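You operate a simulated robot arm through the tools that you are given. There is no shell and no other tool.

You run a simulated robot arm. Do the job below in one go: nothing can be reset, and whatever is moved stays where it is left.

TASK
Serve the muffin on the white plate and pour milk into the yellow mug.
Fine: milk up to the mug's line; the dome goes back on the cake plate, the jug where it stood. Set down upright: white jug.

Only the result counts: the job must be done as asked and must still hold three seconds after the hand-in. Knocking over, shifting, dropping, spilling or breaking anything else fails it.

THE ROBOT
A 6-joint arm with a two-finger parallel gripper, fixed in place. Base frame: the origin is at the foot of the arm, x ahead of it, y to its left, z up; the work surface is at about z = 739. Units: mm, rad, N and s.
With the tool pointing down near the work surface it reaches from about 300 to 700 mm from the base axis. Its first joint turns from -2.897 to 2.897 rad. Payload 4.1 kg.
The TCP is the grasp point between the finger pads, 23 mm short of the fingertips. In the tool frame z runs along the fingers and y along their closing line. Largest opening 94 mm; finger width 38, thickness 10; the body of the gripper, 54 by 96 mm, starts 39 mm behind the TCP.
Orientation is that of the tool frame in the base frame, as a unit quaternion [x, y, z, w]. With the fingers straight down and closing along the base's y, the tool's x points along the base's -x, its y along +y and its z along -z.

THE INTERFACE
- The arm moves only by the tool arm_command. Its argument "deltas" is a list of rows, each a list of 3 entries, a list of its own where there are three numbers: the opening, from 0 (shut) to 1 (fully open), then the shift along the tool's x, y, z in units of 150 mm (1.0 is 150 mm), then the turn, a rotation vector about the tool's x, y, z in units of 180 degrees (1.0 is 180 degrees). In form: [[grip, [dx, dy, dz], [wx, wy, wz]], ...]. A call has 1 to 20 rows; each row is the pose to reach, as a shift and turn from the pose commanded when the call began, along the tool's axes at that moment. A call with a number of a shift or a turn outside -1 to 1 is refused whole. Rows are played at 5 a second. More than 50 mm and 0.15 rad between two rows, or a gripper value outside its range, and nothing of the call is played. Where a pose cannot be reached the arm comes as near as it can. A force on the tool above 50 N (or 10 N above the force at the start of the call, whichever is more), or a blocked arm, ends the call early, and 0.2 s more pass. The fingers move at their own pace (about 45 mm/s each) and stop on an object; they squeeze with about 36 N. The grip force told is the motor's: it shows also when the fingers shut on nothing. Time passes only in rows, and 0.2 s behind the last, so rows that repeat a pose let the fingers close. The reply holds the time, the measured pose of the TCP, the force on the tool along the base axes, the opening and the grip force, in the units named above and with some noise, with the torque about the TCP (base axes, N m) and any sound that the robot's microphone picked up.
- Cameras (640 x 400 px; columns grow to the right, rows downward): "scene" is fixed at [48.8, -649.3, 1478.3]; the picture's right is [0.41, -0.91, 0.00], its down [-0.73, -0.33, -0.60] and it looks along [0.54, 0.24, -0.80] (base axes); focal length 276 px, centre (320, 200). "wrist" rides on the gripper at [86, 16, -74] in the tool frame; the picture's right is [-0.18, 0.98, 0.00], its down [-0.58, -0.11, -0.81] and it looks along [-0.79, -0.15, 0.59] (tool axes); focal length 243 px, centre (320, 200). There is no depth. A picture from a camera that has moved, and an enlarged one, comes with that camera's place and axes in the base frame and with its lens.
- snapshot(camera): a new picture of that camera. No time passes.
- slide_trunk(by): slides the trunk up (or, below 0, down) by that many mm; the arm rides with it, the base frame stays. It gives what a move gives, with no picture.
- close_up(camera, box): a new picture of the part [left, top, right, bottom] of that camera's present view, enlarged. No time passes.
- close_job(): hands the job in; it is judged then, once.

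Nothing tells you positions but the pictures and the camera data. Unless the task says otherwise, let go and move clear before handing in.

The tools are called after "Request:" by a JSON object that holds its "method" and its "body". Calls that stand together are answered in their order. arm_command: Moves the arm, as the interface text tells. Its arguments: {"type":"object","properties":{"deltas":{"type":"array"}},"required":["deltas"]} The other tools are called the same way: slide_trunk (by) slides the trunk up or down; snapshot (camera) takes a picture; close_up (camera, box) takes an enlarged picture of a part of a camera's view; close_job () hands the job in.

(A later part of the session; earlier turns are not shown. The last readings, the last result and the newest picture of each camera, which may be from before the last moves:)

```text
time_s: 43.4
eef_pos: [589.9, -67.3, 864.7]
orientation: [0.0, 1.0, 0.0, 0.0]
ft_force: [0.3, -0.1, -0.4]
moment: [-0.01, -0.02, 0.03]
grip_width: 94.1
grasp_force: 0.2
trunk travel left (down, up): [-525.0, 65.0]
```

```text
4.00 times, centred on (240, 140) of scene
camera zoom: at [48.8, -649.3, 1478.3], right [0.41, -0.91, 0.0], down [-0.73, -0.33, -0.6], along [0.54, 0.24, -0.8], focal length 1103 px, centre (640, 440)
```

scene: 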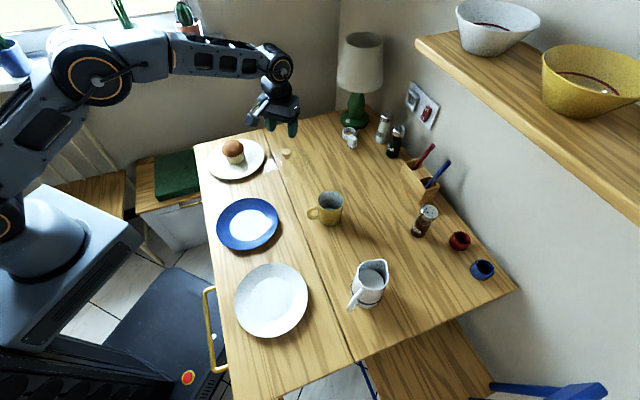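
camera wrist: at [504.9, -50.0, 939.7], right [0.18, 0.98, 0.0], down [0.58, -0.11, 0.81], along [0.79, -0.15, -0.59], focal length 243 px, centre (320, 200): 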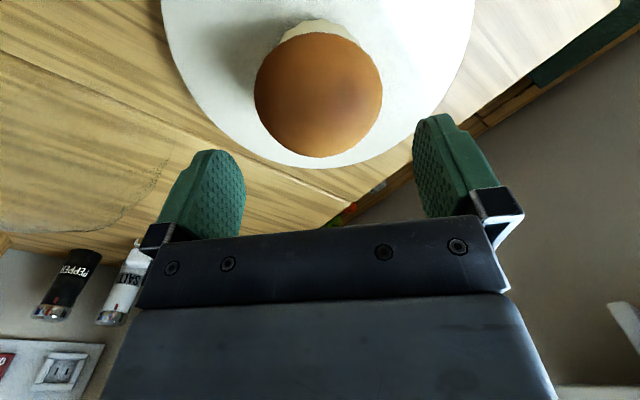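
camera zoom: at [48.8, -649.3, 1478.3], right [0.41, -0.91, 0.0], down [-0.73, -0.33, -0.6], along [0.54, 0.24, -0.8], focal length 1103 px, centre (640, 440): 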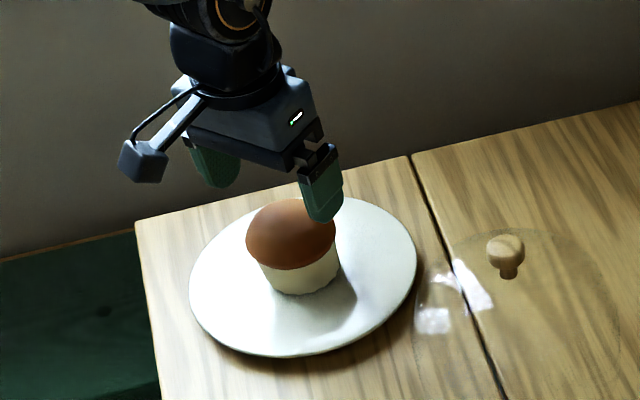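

The muffin is centred between the open fingers to within about 1 mm. I lower in two stages, checking for contact.

Request:
{"method": "arm_command", "body": {"deltas": [[1.0, [0, 0.003, 0.08], [0, 0, 0]], [1.0, [0, 0.003, 0.16], [0, 0, 0]], [1.0, [0, 0.003, 0.22], [0, 0, 0]], [1.0, [0, 0.003, 0.28], [0, 0, 0]], [1.0, [0, 0.003, 0.34], [0, 0, 0]], [1.0, [0, 0.003, 0.34], [0, 0, 0]]]}}

Request:
{"method": "snapshot", "body": {"camera": "wrist"}}

```text
time_s: 44.8
eef_pos: [589.8, -68.0, 814.5]
orientation: [0.0, 1.0, 0.0, 0.0]
ft_force: [0.5, 0.0, 0.4]
moment: [0.06, -0.01, -0.01]
grip_width: 94.3
grasp_force: 0.0
trunk travel left (down, up): [-525.0, 65.0]
```

```text
taken
camera wrist: at [503.3, -50.1, 888.8], right [0.18, 0.98, 0.0], down [0.58, -0.11, 0.81], along [0.79, -0.15, -0.59], focal length 243 px, centre (320, 200)
```

wrist: 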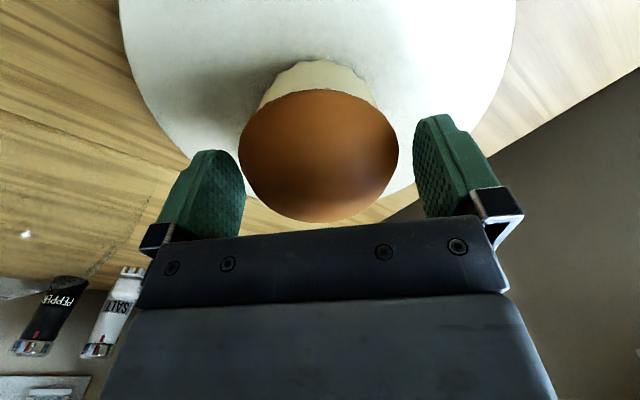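

No contact and good clearance either side. I go down the last 20 mm and close.

Request:
{"method": "arm_command", "body": {"deltas": [[1.0, [0, 0, 0.04], [0, 0, 0]], [1.0, [0, 0, 0.08], [0, 0, 0]], [1.0, [0, 0, 0.12], [0, 0, 0]], [1.0, [0, 0, 0.14], [0, 0, 0]], [1.0, [0, 0, 0.14], [0, 0, 0]]]}}

Request:
{"method": "arm_command", "body": {"deltas": [[0.85, [0, 0, 0], [0, 0, 0]], [0.8, [0, 0, 0], [0, 0, 0]], [0.7, [0, 0, 0], [0, 0, 0]], [0.5, [0, 0, 0], [0, 0, 0]], [0.5, [0, 0, 0], [0, 0, 0]]]}}

Request:
{"method": "snapshot", "body": {"camera": "wrist"}}

Request:
{"method": "close_up", "body": {"camera": "scene", "box": [190, 90, 290, 190]}}

```text
time_s: 46.0
eef_pos: [588.9, -66.2, 792.0]
orientation: [0.0, 1.0, 0.0, 0.0]
ft_force: [-0.1, 0.7, 0.3]
moment: [-0.01, 0.01, 0.01]
grip_width: 94.0
grasp_force: 0.0
trunk travel left (down, up): [-525.0, 65.0]
```

```text
time_s: 47.2
eef_pos: [587.9, -66.1, 792.6]
orientation: [0.001, 1.0, 0.0, 0.0]
ft_force: [-0.2, -0.1, 0.4]
moment: [-0.01, 0.02, 0.0]
grip_width: 78.6
grasp_force: 36.2
trunk travel left (down, up): [-525.0, 65.0]
```

```text
taken
camera wrist: at [503.3, -49.4, 867.1], right [0.18, 0.98, 0.0], down [0.58, -0.11, 0.81], along [0.79, -0.15, -0.59], focal length 243 px, centre (320, 200)
```

wrist: 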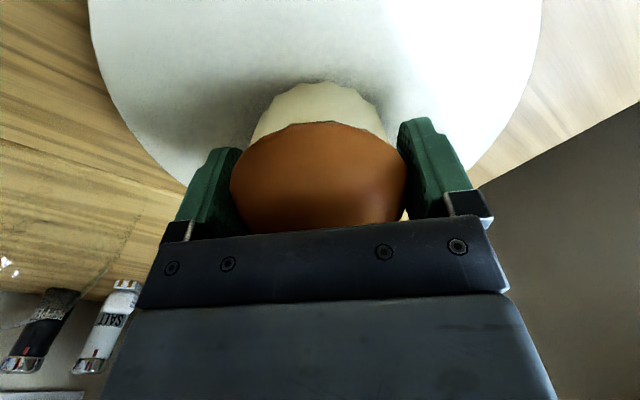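

```text
4.00 times, centred on (240, 140) of scene
camera zoom: at [48.8, -649.3, 1478.3], right [0.41, -0.91, 0.0], down [-0.73, -0.33, -0.6], along [0.54, 0.24, -0.8], focal length 1103 px, centre (640, 440)
```

zoom: 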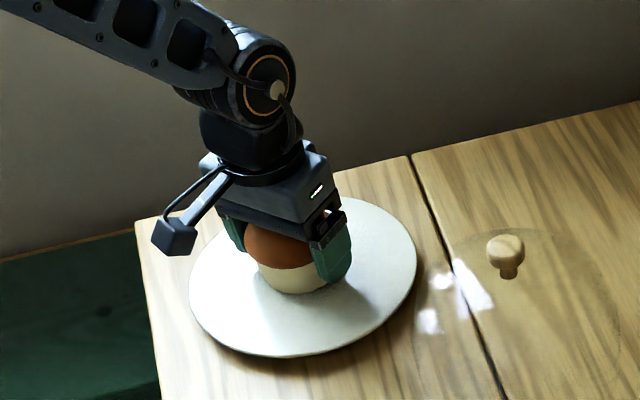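

The muffin is gripped at 78.6 mm. I lift slowly and check the load.

Request:
{"method": "arm_command", "body": {"deltas": [[0.5, [0, 0, -0.007], [0, 0, 0]], [0.5, [0, 0, -0.015], [0, 0, 0]], [0.5, [0, 0, -0.03], [0, 0, 0]], [0.5, [0, 0, -0.05], [0, 0, 0]], [0.5, [0, 0, -0.075], [0, 0, 0]], [0.5, [0, 0, -0.1], [0, 0, 0]], [0.5, [0, 0, -0.13], [0, 0, 0]], [0.5, [0, 0, -0.16], [0, 0, 0]], [0.5, [0, 0, -0.18], [0, 0, 0]], [0.5, [0, 0, -0.19], [0, 0, 0]]]}}

Request:
{"method": "snapshot", "body": {"camera": "wrist"}}

Request:
{"method": "close_up", "body": {"camera": "scene", "box": [190, 90, 290, 190]}}

```text
time_s: 49.4
eef_pos: [589.7, -65.6, 822.4]
orientation: [0.0, 1.0, 0.0, 0.0]
ft_force: [-0.8, 0.6, -0.2]
moment: [0.0, 0.0, -0.02]
grip_width: 78.1
grasp_force: 35.9
trunk travel left (down, up): [-525.0, 65.0]
```

```text
taken
camera wrist: at [503.2, -49.8, 896.6], right [0.18, 0.98, 0.0], down [0.58, -0.11, 0.81], along [0.79, -0.15, -0.59], focal length 243 px, centre (320, 200)
```

wrist: 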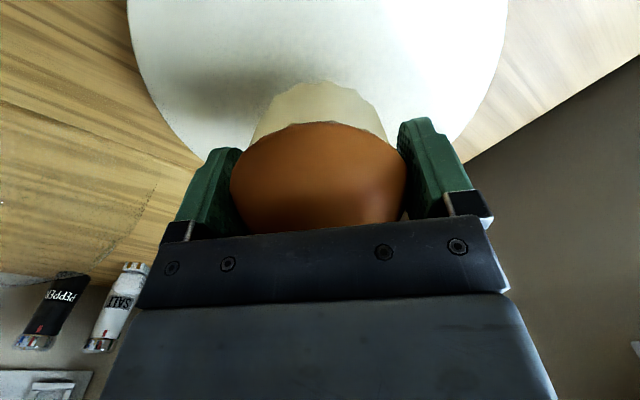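

```text
4.00 times, centred on (240, 140) of scene
camera zoom: at [48.8, -649.3, 1478.3], right [0.41, -0.91, 0.0], down [-0.73, -0.33, -0.6], along [0.54, 0.24, -0.8], focal length 1103 px, centre (640, 440)
```

zoom: 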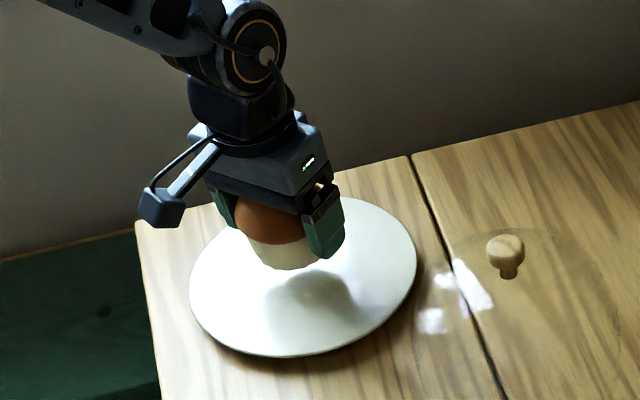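

The muffin is held and level. I raise it further and start carrying it diagonally toward the white plate.

Request:
{"method": "arm_command", "body": {"deltas": [[0.5, [0, 0, -0.03], [0, 0, 0]], [0.5, [0, 0, -0.08], [0, 0, 0]], [0.5, [0, 0, -0.14], [0, 0, 0]], [0.5, [0, 0, -0.2], [0, 0, 0]], [0.5, [0, 0, -0.26], [0, 0, 0]], [0.5, [0.01, -0.01, -0.32], [0, 0, 0]], [0.5, [0.04, -0.04, -0.38], [0, 0, 0]], [0.5, [0.09, -0.087, -0.43], [0, 0, 0]], [0.5, [0.16, -0.155, -0.47], [0, 0, 0]], [0.5, [0.24, -0.23, -0.5], [0, 0, 0]], [0.5, [0.32, -0.31, -0.5], [0, 0, 0]], [0.5, [0.4, -0.385, -0.5], [0, 0, 0]], [0.5, [0.48, -0.46, -0.5], [0, 0, 0]], [0.5, [0.56, -0.54, -0.5], [0, 0, 0]], [0.5, [0.64, -0.615, -0.5], [0, 0, 0]], [0.5, [0.72, -0.69, -0.5], [0, 0, 0]], [0.5, [0.8, -0.77, -0.5], [0, 0, 0]], [0.5, [0.87, -0.84, -0.5], [0, 0, 0]], [0.5, [0.92, -0.885, -0.5], [0, 0, 0]], [0.5, [0.94, -0.905, -0.5], [0, 0, 0]]]}}

Request:
{"method": "snapshot", "body": {"camera": "wrist"}}

Request:
{"method": "snapshot", "body": {"camera": "scene"}}

```text
time_s: 53.6
eef_pos: [447.3, -201.6, 896.3]
orientation: [0.001, 1.0, 0.0, 0.001]
ft_force: [0.4, -0.1, -0.4]
moment: [0.0, 0.0, 0.0]
grip_width: 78.0
grasp_force: 36.1
trunk travel left (down, up): [-525.0, 65.0]
```

```text
taken
camera wrist: at [362.4, -185.6, 970.9], right [0.18, 0.98, 0.0], down [0.58, -0.11, 0.81], along [0.79, -0.15, -0.59], focal length 243 px, centre (320, 200)
```

wrist: 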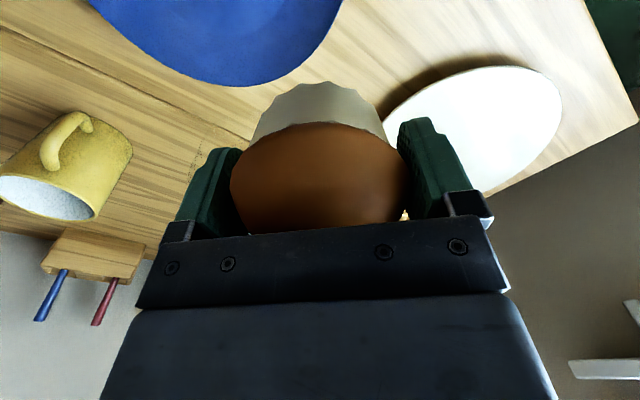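

```text
taken
```

scene: 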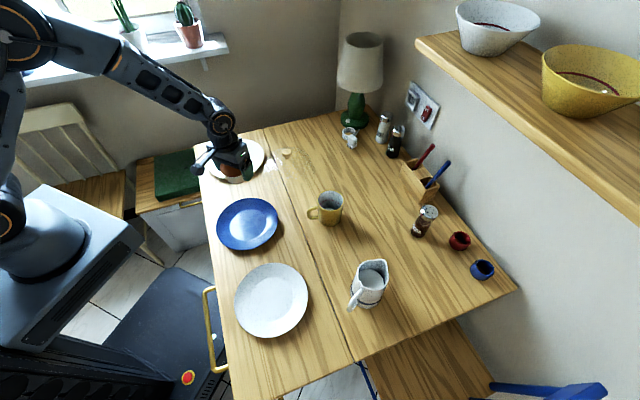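

The muffin is stable over the area beside the blue plate. I continue toward the white plate in two more strides.

Request:
{"method": "arm_command", "body": {"deltas": [[0.5, [0.02, -0.019, 0], [0, 0, 0]], [0.5, [0.06, -0.058, 0], [0, 0, 0]], [0.5, [0.12, -0.115, 0], [0, 0, 0]], [0.5, [0.2, -0.192, 0], [0, 0, 0]], [0.5, [0.28, -0.269, 0], [0, 0, 0]], [0.5, [0.36, -0.346, 0], [0, 0, 0]], [0.5, [0.44, -0.423, 0], [0, 0, 0]], [0.5, [0.52, -0.5, 0], [0, 0, 0]], [0.5, [0.6, -0.576, 0], [0, 0, 0]], [0.5, [0.68, -0.653, 0], [0, 0, 0]], [0.5, [0.76, -0.73, 0], [0, 0, 0]], [0.5, [0.82, -0.788, 0], [0, 0, 0]], [0.5, [0.86, -0.826, 0], [0, 0, 0]], [0.5, [0.88, -0.845, 0], [0, 0, 0]]]}}

Request:
{"method": "arm_command", "body": {"deltas": [[0.5, [0.02, -0.019, 0], [0, 0, 0]], [0.5, [0.06, -0.058, 0], [0, 0, 0]], [0.5, [0.12, -0.115, 0], [0, 0, 0]], [0.5, [0.2, -0.192, 0], [0, 0, 0]], [0.5, [0.28, -0.269, 0], [0, 0, 0]], [0.5, [0.36, -0.346, 0], [0, 0, 0]], [0.5, [0.44, -0.423, 0], [0, 0, 0]], [0.5, [0.52, -0.5, 0], [0, 0, 0]], [0.5, [0.6, -0.576, 0], [0, 0, 0]], [0.5, [0.68, -0.653, 0], [0, 0, 0]], [0.5, [0.74, -0.71, 0], [0, 0, 0]], [0.5, [0.78, -0.75, 0], [0, 0, 0]], [0.5, [0.8, -0.77, 0], [0, 0, 0]], [0.5, [0.8, -0.77, 0], [0, 0, 0]]]}}

Request:
{"method": "snapshot", "body": {"camera": "wrist"}}

Request:
{"method": "snapshot", "body": {"camera": "scene"}}

```text
time_s: 56.6
eef_pos: [317.0, -329.6, 895.6]
orientation: [0.0, 1.0, 0.0, 0.0]
ft_force: [0.8, -0.3, -0.3]
moment: [0.04, 0.01, -0.03]
grip_width: 78.1
grasp_force: 35.4
trunk travel left (down, up): [-525.0, 65.0]
```

```text
time_s: 59.6
eef_pos: [195.4, -444.3, 896.5]
orientation: [0.0, 1.0, 0.0, 0.001]
ft_force: [0.9, 0.1, -1.2]
moment: [0.01, -0.02, -0.03]
grip_width: 77.7
grasp_force: 35.9
trunk travel left (down, up): [-525.0, 65.0]
```

```text
taken
camera wrist: at [109.8, -428.0, 971.0], right [0.18, 0.98, 0.0], down [0.58, -0.11, 0.81], along [0.79, -0.15, -0.59], focal length 243 px, centre (320, 200)
```

wrist: 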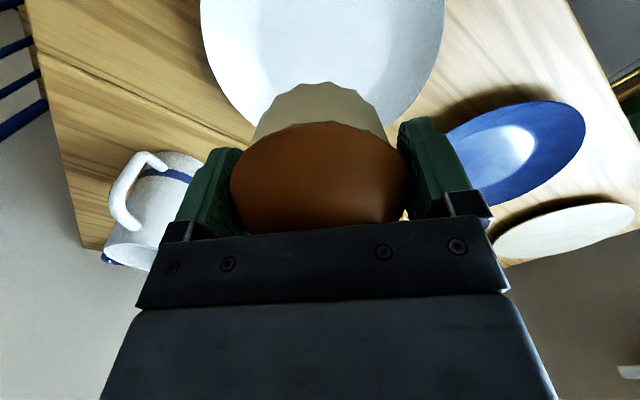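

```text
taken
```

scene: 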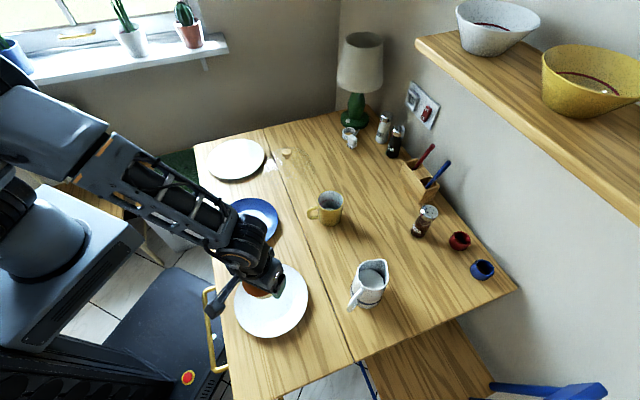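

The muffin is centred over the white plate. I lower it about 95 mm, then feel for contact in small steps.

Request:
{"method": "arm_command", "body": {"deltas": [[0.5, [0, 0, 0.02], [0, 0, 0]], [0.5, [0, 0, 0.06], [0, 0, 0]], [0.5, [0, 0, 0.11], [0, 0, 0]], [0.5, [0, 0, 0.17], [0, 0, 0]], [0.5, [0, 0, 0.23], [0, 0, 0]], [0.5, [0, 0, 0.29], [0, 0, 0]], [0.5, [0, 0, 0.35], [0, 0, 0]], [0.5, [0, 0, 0.41], [0, 0, 0]], [0.5, [0, 0, 0.47], [0, 0, 0]], [0.5, [0, 0, 0.53], [0, 0, 0]], [0.5, [0, 0, 0.58], [0, 0, 0]], [0.5, [0, 0, 0.62], [0, 0, 0]], [0.5, [0, 0, 0.64], [0, 0, 0]], [0.5, [0, 0, 0.64], [0, 0, 0]]]}}

Request:
{"method": "snapshot", "body": {"camera": "wrist"}}

Request:
{"method": "close_up", "body": {"camera": "scene", "box": [200, 220, 330, 350]}}

```text
time_s: 62.6
eef_pos: [195.0, -445.0, 799.8]
orientation: [0.0, 1.0, 0.0, 0.0]
ft_force: [-0.2, -1.0, -1.1]
moment: [0.02, 0.04, -0.02]
grip_width: 78.1
grasp_force: 35.8
trunk travel left (down, up): [-525.0, 65.0]
```

```text
taken
camera wrist: at [110.2, -428.0, 875.3], right [0.18, 0.98, 0.0], down [0.58, -0.11, 0.81], along [0.79, -0.15, -0.59], focal length 243 px, centre (320, 200)
```

wrist: 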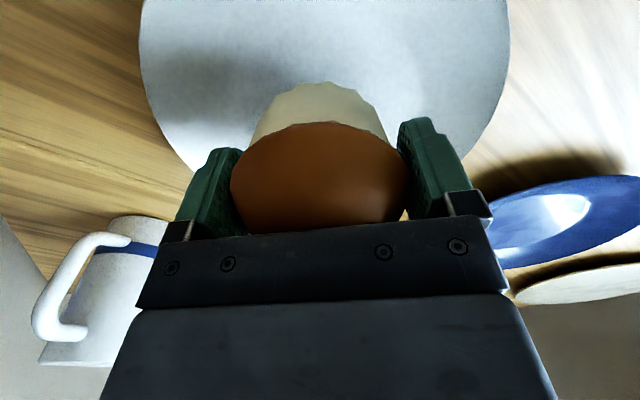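

```text
3.08 times, centred on (265, 285) of scene
camera zoom: at [48.8, -649.3, 1478.3], right [0.41, -0.91, 0.0], down [-0.73, -0.33, -0.6], along [0.54, 0.24, -0.8], focal length 848 px, centre (489, -62)
```

zoom: 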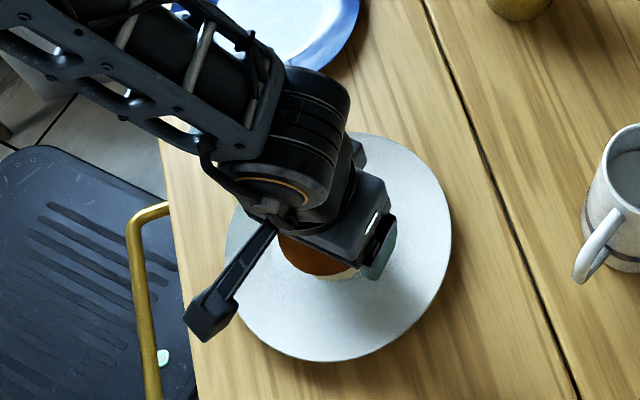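

The muffin hangs over the middle of the white plate. I descend in small steps watching the force.

Request:
{"method": "arm_command", "body": {"deltas": [[0.5, [0, 0, 0.013], [0, 0, 0]], [0.5, [0, 0, 0.027], [0, 0, 0]], [0.5, [0, 0, 0.04], [0, 0, 0]], [0.5, [0, 0, 0.05], [0, 0, 0]], [0.5, [0, 0, 0.06], [0, 0, 0]]]}}

Request:
{"method": "arm_command", "body": {"deltas": [[0.5, [0, 0, 0.006], [0, 0, 0]], [0.5, [0, 0, 0.012], [0, 0, 0]]]}}

```text
time_s: 63.8
eef_pos: [196.3, -446.0, 791.2]
orientation: [0.0, 1.0, 0.0, 0.0]
ft_force: [0.3, 0.1, -0.8]
moment: [0.03, -0.03, 0.03]
grip_width: 78.3
grasp_force: 36.0
trunk travel left (down, up): [-525.0, 65.0]
```

```text
time_s: 64.4
eef_pos: [197.6, -445.1, 788.6]
orientation: [0.001, 1.0, 0.0, 0.0]
ft_force: [-0.2, 0.2, 0.2]
moment: [0.02, -0.01, 0.01]
grip_width: 78.1
grasp_force: 35.6
trunk travel left (down, up): [-525.0, 65.0]
```

Request:
{"method": "arm_command", "body": {"deltas": [[0.5, [0, 0, 0.006], [0, 0, 0]], [0.5, [0, 0, 0.012], [0, 0, 0]]]}}

Request:
{"method": "arm_command", "body": {"deltas": [[0.5, [0, 0, 0.004], [0, 0, 0]], [0.5, [0, 0, 0.008], [0, 0, 0]]]}}

```text
time_s: 65.0
eef_pos: [196.5, -445.3, 787.8]
orientation: [-0.001, 1.0, 0.001, 0.001]
ft_force: [0.1, -0.2, -1.2]
moment: [0.02, -0.01, -0.04]
grip_width: 78.3
grasp_force: 36.2
trunk travel left (down, up): [-525.0, 65.0]
```

```text
time_s: 65.6
eef_pos: [197.5, -444.4, 786.1]
orientation: [0.0, 1.0, 0.001, 0.0]
ft_force: [0.6, 0.0, -1.3]
moment: [-0.01, 0.02, 0.01]
grip_width: 78.0
grasp_force: 35.9
trunk travel left (down, up): [-525.0, 65.0]
```

Request:
{"method": "arm_command", "body": {"deltas": [[0.5, [0, 0, 0.004], [0, 0, 0]], [0.5, [0, 0, 0.01], [0, 0, 0]]]}}

Request:
{"method": "arm_command", "body": {"deltas": [[0.5, [0, 0, 0.004], [0, 0, 0]], [0.5, [0, 0, 0.008], [0, 0, 0]]]}}

Request:
{"method": "close_up", "body": {"camera": "wrist", "box": [220, 50, 420, 180]}}

```text
time_s: 66.2
eef_pos: [196.6, -445.4, 784.4]
orientation: [0.0, 1.0, 0.0, -0.001]
ft_force: [0.4, -0.8, -0.9]
moment: [0.02, 0.03, -0.02]
grip_width: 78.0
grasp_force: 36.2
trunk travel left (down, up): [-525.0, 65.0]
```

```text
time_s: 66.8
eef_pos: [194.9, -444.9, 783.9]
orientation: [0.0, 1.0, 0.0, 0.0]
ft_force: [0.2, 0.7, -1.1]
moment: [0.0, 0.01, -0.04]
grip_width: 78.2
grasp_force: 36.0
trunk travel left (down, up): [-525.0, 65.0]
```

```text
3.08 times, centred on (320, 115) of wrist
camera zoom: at [110.0, -428.0, 858.2], right [0.18, 0.98, 0.0], down [0.58, -0.11, 0.81], along [0.79, -0.15, -0.59], focal length 746 px, centre (320, 462)
```

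zoom: 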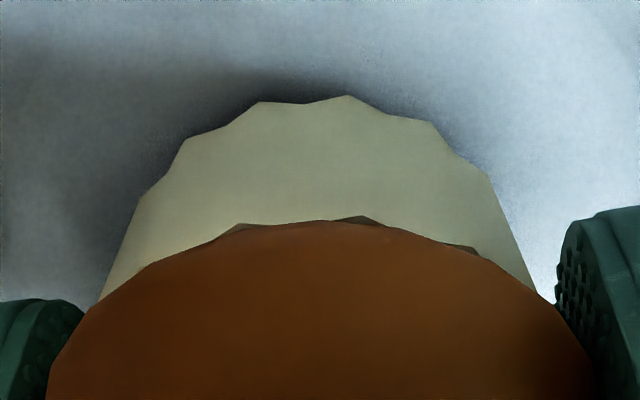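

Request:
{"method": "arm_command", "body": {"deltas": [[0.5, [0, 0, 0.004], [0, 0, 0]], [0.5, [0, 0, 0.008], [0, 0, 0]]]}}

Request:
{"method": "arm_command", "body": {"deltas": [[0.5, [0, 0, 0.004], [0, 0, 0]], [0.5, [0, 0, 0.008], [0, 0, 0]]]}}

```text
time_s: 67.4
eef_pos: [195.8, -445.9, 784.0]
orientation: [0.0, 1.0, -0.001, 0.0]
ft_force: [0.3, -0.1, -0.4]
moment: [0.01, -0.01, 0.0]
grip_width: 78.2
grasp_force: 35.9
trunk travel left (down, up): [-525.0, 65.0]
```

```text
time_s: 68.0
eef_pos: [197.4, -445.4, 780.9]
orientation: [0.0, 1.0, 0.001, 0.001]
ft_force: [0.3, 0.2, -1.5]
moment: [-0.02, -0.03, -0.03]
grip_width: 77.9
grasp_force: 36.1
trunk travel left (down, up): [-525.0, 65.0]
```

Request:
{"method": "arm_command", "body": {"deltas": [[0.5, [0, 0, 0.004], [0, 0, 0]], [0.5, [0, 0, 0.008], [0, 0, 0]]]}}

Request:
{"method": "arm_command", "body": {"deltas": [[0.5, [0, 0, 0.003], [0, 0, 0]], [0.5, [0, 0, 0.006], [0, 0, 0]]]}}

Request:
{"method": "close_up", "body": {"camera": "wrist", "box": [220, 50, 420, 180]}}

```text
time_s: 68.6
eef_pos: [195.9, -445.3, 780.4]
orientation: [0.0, 1.0, 0.0, -0.001]
ft_force: [-0.4, 0.4, -1.4]
moment: [-0.01, -0.01, 0.01]
grip_width: 78.1
grasp_force: 35.7
trunk travel left (down, up): [-525.0, 65.0]
```

```text
time_s: 69.2
eef_pos: [194.8, -444.9, 780.1]
orientation: [0.0, 1.0, -0.001, 0.0]
ft_force: [-1.9, 0.5, 10.3]
moment: [0.17, 0.29, 0.01]
grip_width: 78.4
grasp_force: 36.6
trunk travel left (down, up): [-525.0, 65.0]
```

```text
3.08 times, centred on (320, 115) of wrist
camera zoom: at [109.5, -427.6, 854.9], right [0.18, 0.98, 0.0], down [0.58, -0.11, 0.81], along [0.79, -0.15, -0.59], focal length 746 px, centre (320, 462)
```

zoom: 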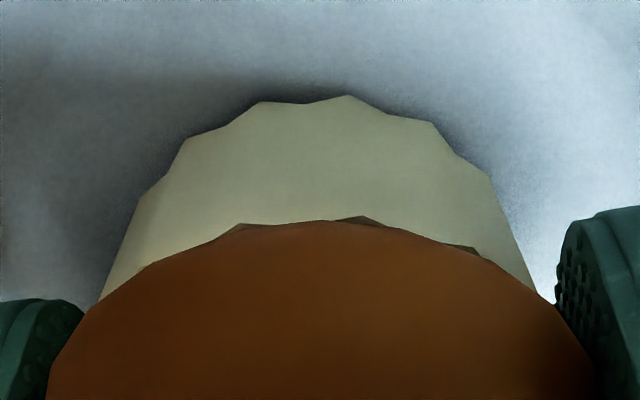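

The muffin is down on the plate (contact force felt). I back off half a millimetre, open evenly and rise straight up.

Request:
{"method": "arm_command", "body": {"deltas": [[0.5, [0, 0, -0.004], [0, 0, 0]], [0.87, [0, 0, -0.004], [0, 0, 0]], [0.93, [0, 0, -0.004], [0, 0, 0]], [1.0, [0, 0, -0.004], [0, 0, 0]], [1.0, [0, 0, -0.004], [0, 0, 0]], [1.0, [0, 0, -0.05], [0, 0, 0]], [1.0, [0, 0, -0.15], [0, 0, 0]], [1.0, [0, 0, -0.3], [0, 0, 0]], [1.0, [0, 0, -0.5], [0, 0, 0]], [1.0, [0, 0, -0.7], [0, 0, 0]], [1.0, [0, 0, -0.9], [0, 0, 0]], [1.0, [0, 0, -0.9], [0, 0, 0]]]}}

Request:
{"method": "snapshot", "body": {"camera": "wrist"}}

Request:
{"method": "snapshot", "body": {"camera": "scene"}}

```text
time_s: 71.8
eef_pos: [196.5, -445.0, 913.0]
orientation: [0.0, 1.0, 0.0, 0.001]
ft_force: [0.6, -0.8, -0.5]
moment: [0.0, 0.01, -0.04]
grip_width: 93.8
grasp_force: 0.0
trunk travel left (down, up): [-525.0, 65.0]
```

```text
taken
camera wrist: at [111.2, -428.2, 988.5], right [0.18, 0.98, 0.0], down [0.58, -0.11, 0.81], along [0.79, -0.15, -0.59], focal length 243 px, centre (320, 200)
```

wrist: 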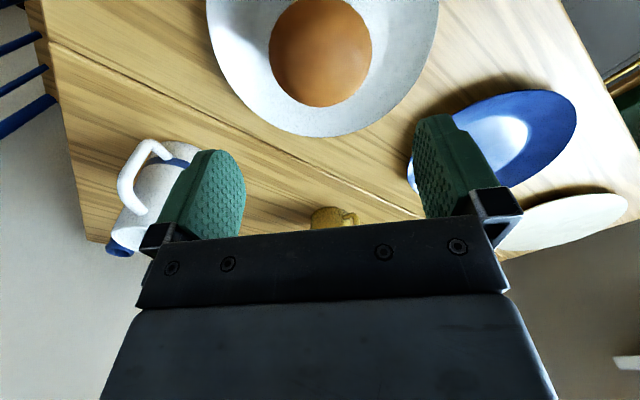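

```text
taken
```

scene: 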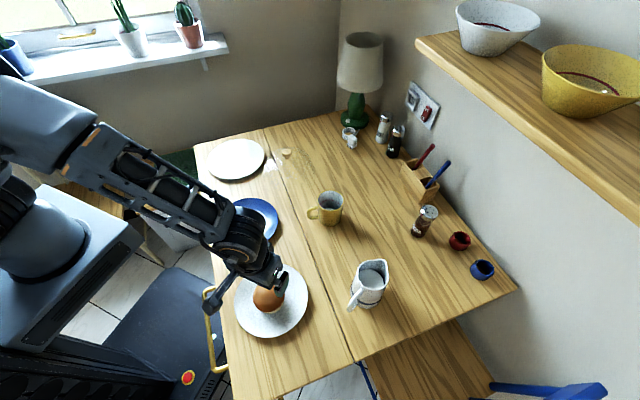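

The muffin stands upright on the white plate. Now I return to the dome near (580, -295), travelling well above everything.

Request:
{"method": "arm_command", "body": {"deltas": [[0.8, [-0.17, 0.067, -0.1], [0, 0, 0]], [0.6, [-0.34, 0.133, -0.2], [0, 0, 0]], [0.6, [-0.51, 0.2, -0.3], [0, 0, 0]], [0.6, [-0.68, 0.267, -0.35], [0, 0, 0]], [0.6, [-0.853, 0.333, -0.35], [0, 0, 0]], [0.6, [-0.99, 0.39, -0.35], [0, 0, 0]]]}}

Request:
{"method": "arm_command", "body": {"deltas": [[0.6, [-0.2, 0.08, 0], [0, 0, 0]], [0.6, [-0.4, 0.16, 0], [0, 0, 0]], [0.6, [-0.6, 0.24, 0], [0, 0, 0]], [0.6, [-0.8, 0.32, 0], [0, 0, 0]], [0.6, [-1.0, 0.39, 0], [0, 0, 0]], [0.6, [-1.0, 0.39, 0], [0, 0, 0]]]}}

Request:
{"method": "snapshot", "body": {"camera": "wrist"}}

Request:
{"method": "close_up", "body": {"camera": "scene", "box": [190, 220, 330, 350]}}

```text
time_s: 73.2
eef_pos: [346.6, -386.1, 965.5]
orientation: [0.0, 1.0, 0.0, 0.001]
ft_force: [0.8, 0.0, 0.1]
moment: [0.0, -0.02, -0.01]
grip_width: 56.4
grasp_force: 0.1
trunk travel left (down, up): [-525.0, 65.0]
```

```text
time_s: 74.6
eef_pos: [495.6, -326.8, 967.3]
orientation: [0.0, 1.0, 0.0, 0.0]
ft_force: [-0.2, -0.1, -0.1]
moment: [-0.01, 0.02, -0.02]
grip_width: 56.6
grasp_force: 0.1
trunk travel left (down, up): [-525.0, 65.0]
```

```text
taken
camera wrist: at [409.5, -309.2, 1042.0], right [0.18, 0.98, 0.0], down [0.58, -0.11, 0.81], along [0.79, -0.15, -0.59], focal length 243 px, centre (320, 200)
```

wrist: 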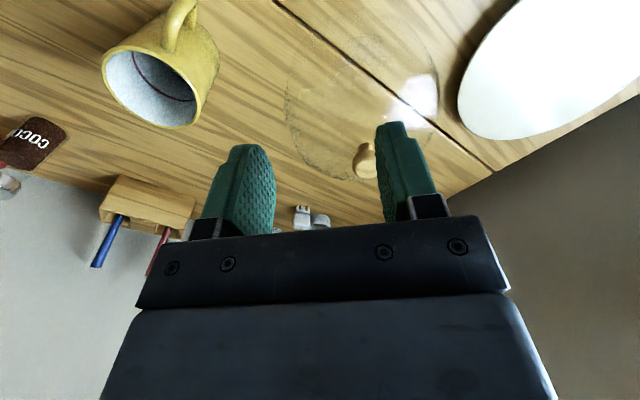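

```text
3.08 times, centred on (260, 285) of scene
camera zoom: at [48.8, -649.3, 1478.3], right [0.41, -0.91, 0.0], down [-0.73, -0.33, -0.6], along [0.54, 0.24, -0.8], focal length 848 px, centre (505, -62)
```

zoom: 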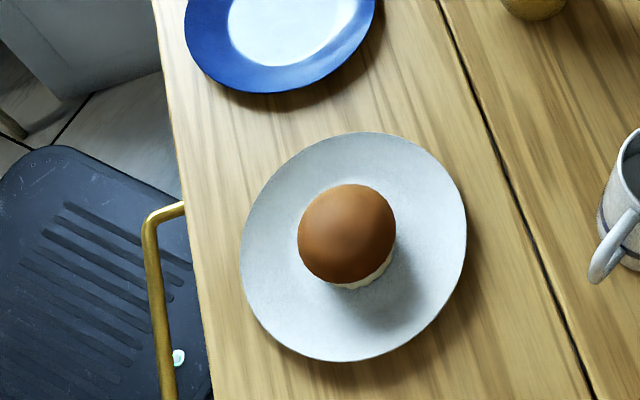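

The muffin sits nicely on the plate. The dome's knob is at about (581, -296); I move above it and check alignment in the wrist view.

Request:
{"method": "arm_command", "body": {"deltas": [[0.6, [-0.2, 0.07, 0], [0, 0, 0]], [0.6, [-0.4, 0.14, 0], [0, 0, 0]], [0.6, [-0.568, 0.21, 0], [0, 0, 0]], [0.6, [-0.568, 0.21, 0.15], [0, 0, 0]], [0.6, [-0.568, 0.21, 0.3], [0, 0, 0]], [0.6, [-0.568, 0.21, 0.4], [0, 0, 0]], [0.6, [-0.568, 0.21, 0.45], [0, 0, 0]], [0.6, [-0.568, 0.21, 0.45], [0, 0, 0]]]}}

Request:
{"method": "close_up", "body": {"camera": "wrist", "box": [220, 80, 420, 230]}}

```text
time_s: 76.4
eef_pos: [580.2, -296.2, 899.2]
orientation: [0.0, 1.0, 0.0, 0.001]
ft_force: [-0.1, -0.4, -0.8]
moment: [-0.02, 0.01, -0.03]
grip_width: 56.5
grasp_force: 0.0
trunk travel left (down, up): [-525.0, 65.0]
```

```text
2.67 times, centred on (320, 155) of wrist
camera zoom: at [493.8, -279.2, 974.4], right [0.18, 0.98, 0.0], down [0.58, -0.11, 0.81], along [0.79, -0.15, -0.59], focal length 647 px, centre (320, 320)
```

zoom: 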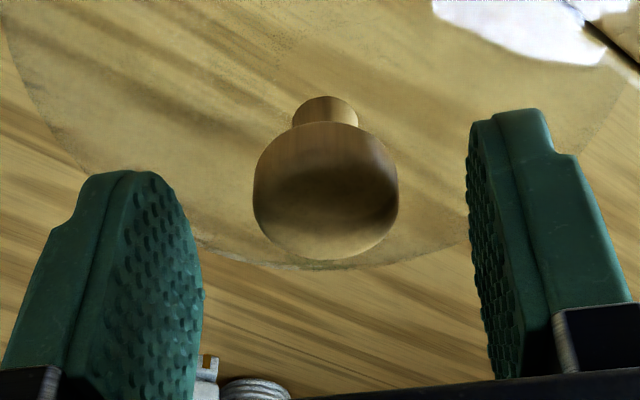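

The knob is within 2 mm of centre; I correct, descend to grip height and check for glass contact before closing.

Request:
{"method": "arm_command", "body": {"deltas": [[0.6, [-0.01, 0.009, 0.03], [0, 0, 0]], [0.6, [-0.01, 0.009, 0.07], [0, 0, 0]], [0.6, [-0.01, 0.009, 0.11], [0, 0, 0]], [0.6, [-0.01, 0.009, 0.135], [0, 0, 0]], [0.6, [-0.01, 0.009, 0.15], [0, 0, 0]], [0.6, [-0.01, 0.009, 0.15], [0, 0, 0]]]}}

Request:
{"method": "close_up", "body": {"camera": "wrist", "box": [220, 100, 420, 230]}}

```text
time_s: 77.8
eef_pos: [582.7, -295.0, 875.9]
orientation: [0.0, 1.0, 0.0, 0.0]
ft_force: [-0.4, 0.3, -0.9]
moment: [-0.02, -0.01, -0.03]
grip_width: 56.5
grasp_force: 0.1
trunk travel left (down, up): [-525.0, 65.0]
```

```text
3.08 times, centred on (320, 165) of wrist
camera zoom: at [495.8, -278.2, 951.5], right [0.18, 0.98, 0.0], down [0.58, -0.11, 0.81], along [0.79, -0.15, -0.59], focal length 746 px, centre (320, 308)
```

zoom: 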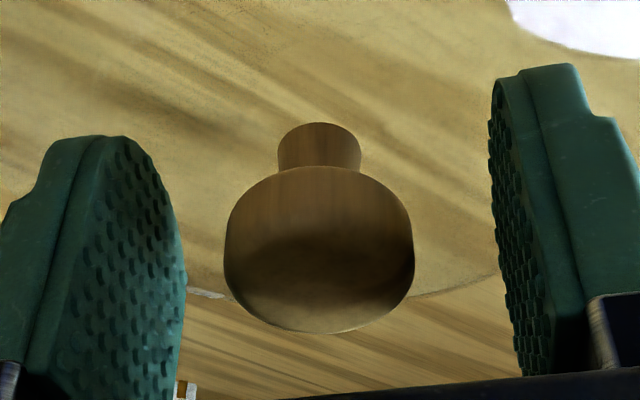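

The knob is in the same place between the pads as in the successful grip, with no glass contact. I close and lift slowly.

Request:
{"method": "arm_command", "body": {"deltas": [[0.3, [0, 0, 0], [0, 0, 0]], [0.0, [0, 0, 0], [0, 0, 0]], [0.0, [0, 0, 0], [0, 0, 0]], [0.0, [0, 0, 0], [0, 0, 0]], [0.0, [0, 0, 0], [0, 0, 0]], [0.0, [0, 0, -0.005], [0, 0, 0]], [0.0, [0, 0, -0.01], [0, 0, 0]], [0.0, [0, 0, -0.015], [0, 0, 0]], [0.0, [0, 0, -0.02], [0, 0, 0]], [0.0, [0, 0, -0.027], [0, 0, 0]], [0.0, [0, 0, -0.034], [0, 0, 0]]]}}

Request:
{"method": "close_up", "body": {"camera": "wrist", "box": [220, 100, 420, 230]}}

```text
time_s: 80.2
eef_pos: [581.3, -294.8, 881.6]
orientation: [0.0, 1.0, -0.001, 0.0]
ft_force: [-0.5, 0.2, -4.8]
moment: [0.01, -0.01, 0.0]
grip_width: 29.6
grasp_force: 35.7
trunk travel left (down, up): [-525.0, 65.0]
```

```text
3.08 times, centred on (320, 165) of wrist
camera zoom: at [495.7, -278.2, 957.3], right [0.18, 0.98, 0.0], down [0.58, -0.11, 0.81], along [0.79, -0.15, -0.59], focal length 746 px, centre (320, 308)
```

zoom: 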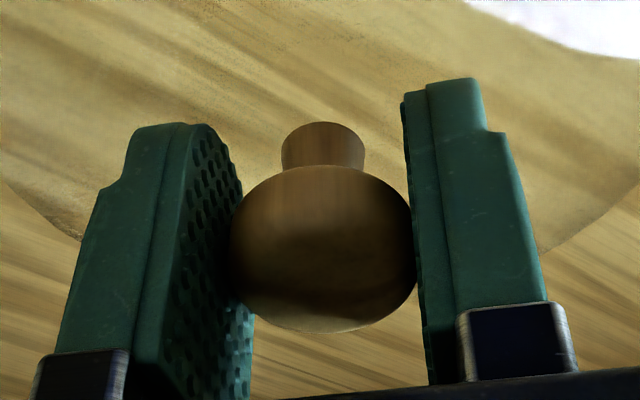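

The dome is held again (4.8 N). I raise it another 50 mm, slowly.

Request:
{"method": "arm_command", "body": {"deltas": [[0.0, [0, 0, -0.01], [0, 0, 0]], [0.0, [0, 0, -0.025], [0, 0, 0]], [0.0, [0, 0, -0.045], [0, 0, 0]], [0.0, [0, 0, -0.07], [0, 0, 0]], [0.0, [0, 0, -0.1], [0, 0, 0]], [0.0, [0, 0, -0.13], [0, 0, 0]], [0.0, [0, 0, -0.16], [0, 0, 0]], [0.0, [0, 0, -0.19], [0, 0, 0]], [0.0, [0, 0, -0.22], [0, 0, 0]], [0.0, [0, 0, -0.25], [0, 0, 0]], [0.0, [0, 0, -0.28], [0, 0, 0]], [0.0, [0, 0, -0.31], [0, 0, 0]], [0.0, [0, 0, -0.34], [0, 0, 0]], [0.0, [0, 0, -0.36], [0, 0, 0]], [0.0, [0, 0, -0.37], [0, 0, 0]]]}}

Request:
{"method": "arm_command", "body": {"deltas": [[0.0, [0.0, 0.02, 0], [0, 0, 0]], [0.0, [-0.002, 0.06, 0], [0, 0, 0]], [0.0, [-0.004, 0.12, 0], [0, 0, 0]], [0.0, [-0.006, 0.18, 0], [0, 0, 0]], [0.0, [-0.008, 0.24, 0], [0, 0, 0]], [0.0, [-0.01, 0.3, 0], [0, 0, 0]], [0.0, [-0.012, 0.36, 0], [0, 0, 0]], [0.0, [-0.014, 0.42, 0], [0, 0, 0]], [0.0, [-0.016, 0.48, 0], [0, 0, 0]], [0.0, [-0.018, 0.54, 0], [0, 0, 0]], [0.0, [-0.02, 0.6, 0], [0, 0, 0]], [0.0, [-0.02, 0.66, 0], [0, 0, 0]], [0.0, [-0.02, 0.71, 0], [0, 0, 0]], [0.0, [-0.02, 0.74, 0], [0, 0, 0]], [0.0, [-0.02, 0.758, 0], [0, 0, 0]]]}}

Request:
{"method": "snapshot", "body": {"camera": "scene"}}

Request:
{"method": "snapshot", "body": {"camera": "wrist"}}

```text
time_s: 83.4
eef_pos: [581.8, -294.8, 937.3]
orientation: [0.0, 1.0, 0.0, 0.0]
ft_force: [-0.1, 0.8, -4.2]
moment: [0.02, -0.01, -0.01]
grip_width: 29.2
grasp_force: 36.3
trunk travel left (down, up): [-525.0, 65.0]
```

```text
time_s: 86.6
eef_pos: [585.2, -181.8, 938.3]
orientation: [0.0, 1.0, 0.0, 0.0]
ft_force: [0.0, 0.2, -4.0]
moment: [0.03, 0.01, 0.01]
grip_width: 29.5
grasp_force: 36.3
trunk travel left (down, up): [-525.0, 65.0]
```

```text
taken
```

scene: 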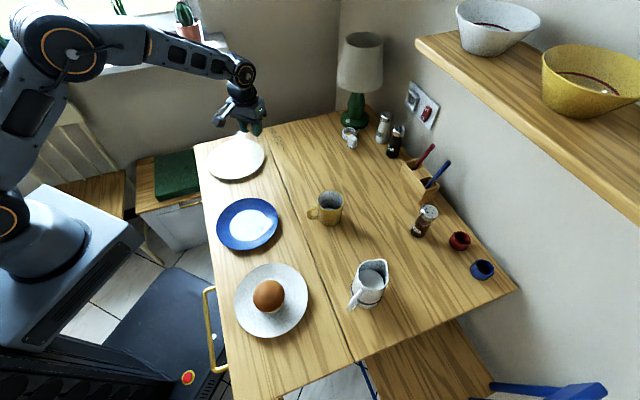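

```text
taken
camera wrist: at [498.6, -164.5, 1012.2], right [0.18, 0.98, 0.0], down [0.58, -0.11, 0.81], along [0.79, -0.15, -0.59], focal length 243 px, centre (320, 200)
```

wrist: 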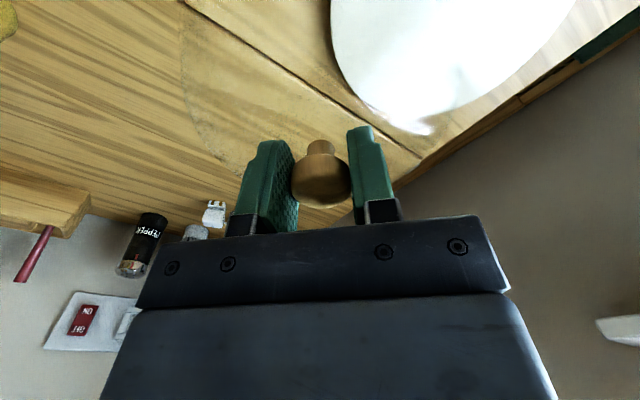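

The dome travels steadily. I bring it over the cake plate.

Request:
{"method": "arm_command", "body": {"deltas": [[0.0, [0.0, 0.02, 0], [0, 0, 0]], [0.0, [-0.002, 0.06, 0], [0, 0, 0]], [0.0, [-0.005, 0.12, 0], [0, 0, 0]], [0.0, [-0.008, 0.18, 0], [0, 0, 0]], [0.0, [-0.011, 0.24, 0], [0, 0, 0]], [0.0, [-0.014, 0.3, 0], [0, 0, 0]], [0.0, [-0.017, 0.36, 0], [0, 0, 0]], [0.0, [-0.02, 0.42, 0], [0, 0, 0]], [0.0, [-0.023, 0.48, 0], [0, 0, 0]], [0.0, [-0.026, 0.54, 0], [0, 0, 0]], [0.0, [-0.028, 0.6, 0], [0, 0, 0]], [0.0, [-0.029, 0.66, 0], [0, 0, 0]], [0.0, [-0.029, 0.71, 0], [0, 0, 0]], [0.0, [-0.029, 0.745, 0], [0, 0, 0]], [0.0, [-0.029, 0.761, 0], [0, 0, 0]], [0.0, [-0.029, 0.761, 0], [0, 0, 0]]]}}

Request:
{"method": "close_up", "body": {"camera": "scene", "box": [180, 90, 290, 190]}}

Request:
{"method": "snapshot", "body": {"camera": "wrist"}}

```text
time_s: 90.0
eef_pos: [588.3, -66.1, 935.8]
orientation: [0.0, 1.0, 0.001, 0.001]
ft_force: [-0.6, 0.0, -3.8]
moment: [-0.02, 0.03, 0.02]
grip_width: 29.3
grasp_force: 36.0
trunk travel left (down, up): [-525.0, 65.0]
```

```text
4.00 times, centred on (235, 140) of scene
camera zoom: at [48.8, -649.3, 1478.3], right [0.41, -0.91, 0.0], down [-0.73, -0.33, -0.6], along [0.54, 0.24, -0.8], focal length 1103 px, centre (660, 440)
```

zoom: 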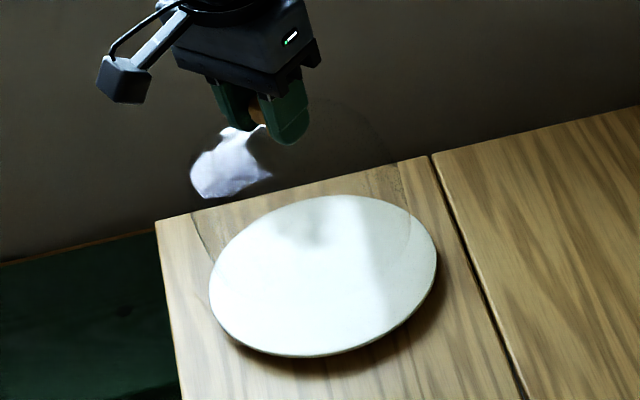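

```text
taken
camera wrist: at [502.9, -50.5, 1011.3], right [0.18, 0.98, 0.0], down [0.58, -0.11, 0.81], along [0.79, -0.15, -0.59], focal length 243 px, centre (320, 200)
```

wrist: 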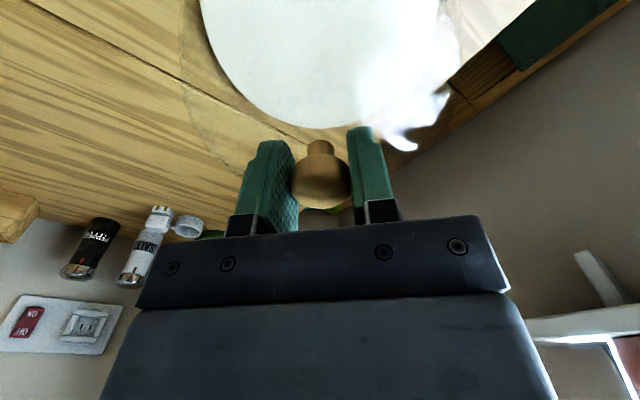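

The plate centre works out at about (587.5, -67) and the dome is within 1 mm of it. I lower toward it, then feel for contact.

Request:
{"method": "arm_command", "body": {"deltas": [[0.0, [0, 0, 0.01], [0, 0, 0]], [0.0, [0, 0, 0.03], [0, 0, 0]], [0.0, [0, 0, 0.06], [0, 0, 0]], [0.0, [0, 0, 0.09], [0, 0, 0]], [0.0, [0, 0, 0.12], [0, 0, 0]], [0.0, [0, 0, 0.15], [0, 0, 0]], [0.0, [0, 0, 0.18], [0, 0, 0]], [0.0, [0, 0, 0.21], [0, 0, 0]], [0.0, [0, 0, 0.23], [0, 0, 0]], [0.0, [0, 0, 0.245], [0, 0, 0]], [0.0, [0, 0, 0.25], [0, 0, 0]]]}}

Request:
{"method": "close_up", "body": {"camera": "scene", "box": [190, 100, 280, 190]}}

```text
time_s: 92.4
eef_pos: [589.7, -67.4, 900.5]
orientation: [0.001, 1.0, 0.0, 0.0]
ft_force: [-0.5, 0.3, -3.6]
moment: [0.02, 0.05, 0.01]
grip_width: 29.1
grasp_force: 36.0
trunk travel left (down, up): [-525.0, 65.0]
```

```text
4.44 times, centred on (235, 145) of scene
camera zoom: at [48.8, -649.3, 1478.3], right [0.41, -0.91, 0.0], down [-0.73, -0.33, -0.6], along [0.54, 0.24, -0.8], focal length 1225 px, centre (698, 444)
```

zoom: 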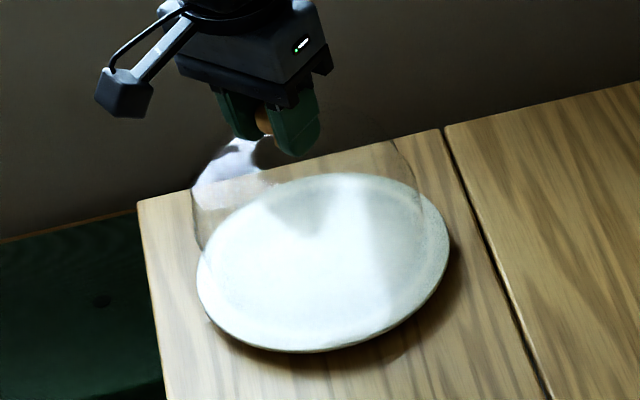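

Request:
{"method": "arm_command", "body": {"deltas": [[0.0, [0, 0, 0.01], [0, 0, 0]], [0.0, [0, 0, 0.02], [0, 0, 0]], [0.0, [0, 0, 0.027], [0, 0, 0]]]}}

Request:
{"method": "arm_command", "body": {"deltas": [[0.0, [0, 0, 0.004], [0, 0, 0]], [0.0, [0, 0, 0.008], [0, 0, 0]]]}}

```text
time_s: 93.2
eef_pos: [588.8, -66.4, 894.9]
orientation: [0.0, 1.0, 0.0, -0.001]
ft_force: [0.3, 0.1, -3.8]
moment: [-0.02, -0.03, 0.01]
grip_width: 29.1
grasp_force: 35.9
trunk travel left (down, up): [-525.0, 65.0]
```

```text
time_s: 93.8
eef_pos: [590.2, -67.3, 894.8]
orientation: [0.001, 1.0, -0.001, 0.0]
ft_force: [0.1, -0.8, -4.2]
moment: [0.0, 0.01, -0.02]
grip_width: 28.9
grasp_force: 36.5
trunk travel left (down, up): [-525.0, 65.0]
```

Request:
{"method": "arm_command", "body": {"deltas": [[0.0, [0, 0, 0.004], [0, 0, 0]], [0.0, [0, 0, 0.007], [0, 0, 0]]]}}

Request:
{"method": "arm_command", "body": {"deltas": [[0.0, [0, 0, 0.003], [0, 0, 0]], [0.0, [0, 0, 0.006], [0, 0, 0]]]}}

```text
time_s: 94.4
eef_pos: [589.5, -67.4, 894.9]
orientation: [0.0, 1.0, 0.001, -0.001]
ft_force: [-0.2, -0.1, -4.6]
moment: [-0.02, 0.02, -0.03]
grip_width: 29.2
grasp_force: 36.5
trunk travel left (down, up): [-525.0, 65.0]
```

```text
time_s: 95.0
eef_pos: [588.4, -66.5, 894.0]
orientation: [0.0, 1.0, 0.0, 0.0]
ft_force: [-1.8, 0.5, 1.9]
moment: [-0.28, -0.14, -0.06]
grip_width: 29.0
grasp_force: 36.1
trunk travel left (down, up): [-525.0, 65.0]
```

The dome now rests on the cake plate. I release the knob and rise clear.

Request:
{"method": "arm_command", "body": {"deltas": [[0.0, [0, 0, 0.001], [0, 0, 0]], [0.36, [0, 0, 0.0], [0, 0, 0]], [0.45, [0, 0, 0.0], [0, 0, 0]], [0.55, [0, 0, 0.0], [0, 0, 0]], [0.6, [0, 0, 0.0], [0, 0, 0]], [0.6, [0, 0, -0.03], [0, 0, 0]], [0.6, [0, 0, -0.1], [0, 0, 0]], [0.6, [0, 0, -0.25], [0, 0, 0]], [0.6, [0, 0, -0.45], [0, 0, 0]], [0.6, [0, 0, -0.7], [0, 0, 0]], [0.6, [0, 0, -0.7], [0, 0, 0]]]}}

Request:
{"method": "close_up", "body": {"camera": "scene", "box": [190, 100, 280, 190]}}

Request:
{"method": "snapshot", "body": {"camera": "wrist"}}

```text
time_s: 97.4
eef_pos: [590.3, -66.6, 996.2]
orientation: [-0.001, 1.0, 0.0, 0.0]
ft_force: [0.8, 0.1, 1.0]
moment: [0.01, -0.01, 0.03]
grip_width: 56.4
grasp_force: 0.1
trunk travel left (down, up): [-525.0, 65.0]
```

```text
4.44 times, centred on (235, 145) of scene
camera zoom: at [48.8, -649.3, 1478.3], right [0.41, -0.91, 0.0], down [-0.73, -0.33, -0.6], along [0.54, 0.24, -0.8], focal length 1225 px, centre (698, 444)
```

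zoom: 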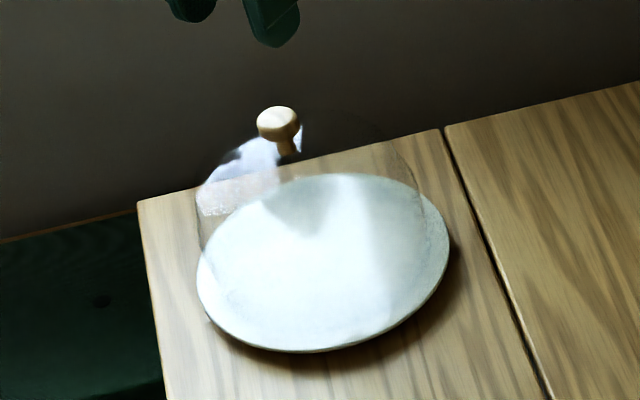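

```text
taken
camera wrist: at [503.0, -48.7, 1072.2], right [0.18, 0.98, 0.0], down [0.58, -0.11, 0.81], along [0.79, -0.15, -0.59], focal length 243 px, centre (320, 200)
```

wrist: 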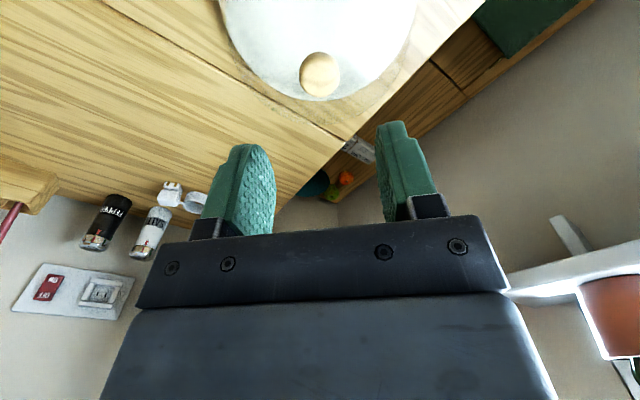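

The dome is back on the cake plate just where it was. Now the milk: I go toward the jug at a safe height to look at its handle closely.

Request:
{"method": "arm_command", "body": {"deltas": [[0.6, [0.2, -0.2, 0], [0, 0, 0]], [0.6, [0.4, -0.4, 0], [0, 0, 0]], [0.6, [0.6, -0.6, 0], [0, 0, 0]], [0.6, [0.8, -0.8, 0], [0, 0, 0]], [0.6, [1.0, -1.0, 0], [0, 0, 0]]]}}

Request:
{"method": "arm_command", "body": {"deltas": [[0.6, [0.2, -0.2, 0], [0, 0, 0]], [0.6, [0.4, -0.4, 0], [0, 0, 0]], [0.6, [0.6, -0.6, 0], [0, 0, 0]], [0.6, [0.8, -0.8, 0], [0, 0, 0]], [0.6, [1.0, -1.0, 0], [0, 0, 0]]]}}

Request:
{"method": "arm_command", "body": {"deltas": [[0.6, [0.1, -0.2, 0], [0, 0, 0.04]], [0.6, [0.2, -0.4, 0], [0, 0, 0.08]], [0.6, [0.3, -0.6, 0], [0, 0, 0.12]], [0.6, [0.4, -0.8, 0], [0, 0, 0.16]], [0.6, [0.43, -1.0, 0], [0, 0, 0.2]], [0.6, [0.43, -1.0, 0], [0, 0, 0.24]], [0.6, [0.43, -1.0, 0], [0, 0, 0.28]], [0.6, [0.43, -1.0, 0], [0, 0, 0.3]]]}}

Request:
{"method": "snapshot", "body": {"camera": "wrist"}}

Request:
{"method": "snapshot", "body": {"camera": "scene"}}

```text
time_s: 98.6
eef_pos: [438.8, -218.7, 999.9]
orientation: [0.0, 1.0, 0.0, 0.0]
ft_force: [-0.5, -0.7, -0.7]
moment: [-0.01, -0.03, -0.02]
grip_width: 56.5
grasp_force: 0.1
trunk travel left (down, up): [-525.0, 65.0]
```

```text
time_s: 99.8
eef_pos: [289.0, -369.7, 1000.7]
orientation: [-0.001, 1.0, -0.001, 0.0]
ft_force: [0.3, 0.3, -1.4]
moment: [0.03, -0.02, 0.06]
grip_width: 56.1
grasp_force: 0.1
trunk travel left (down, up): [-525.0, 65.0]
```

```text
time_s: 101.6
eef_pos: [223.2, -517.4, 997.3]
orientation: [0.456, 0.89, -0.001, 0.0]
ft_force: [0.6, -0.6, -1.1]
moment: [0.0, 0.01, -0.02]
grip_width: 56.4
grasp_force: 0.1
trunk travel left (down, up): [-525.0, 65.0]
```

```text
taken
camera wrist: at [186.8, -437.0, 1072.8], right [0.9, 0.43, 0.0], down [0.25, -0.53, 0.81], along [0.34, -0.73, -0.59], focal length 243 px, centre (320, 200)
```

wrist: 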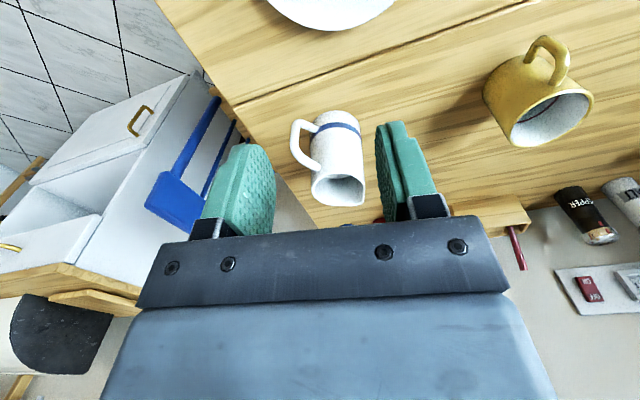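

```text
taken
```

scene: 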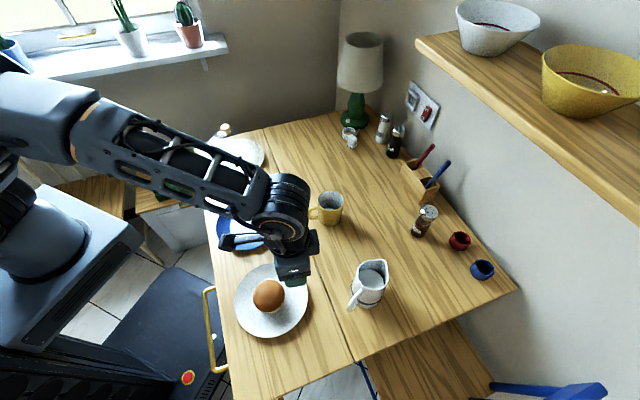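

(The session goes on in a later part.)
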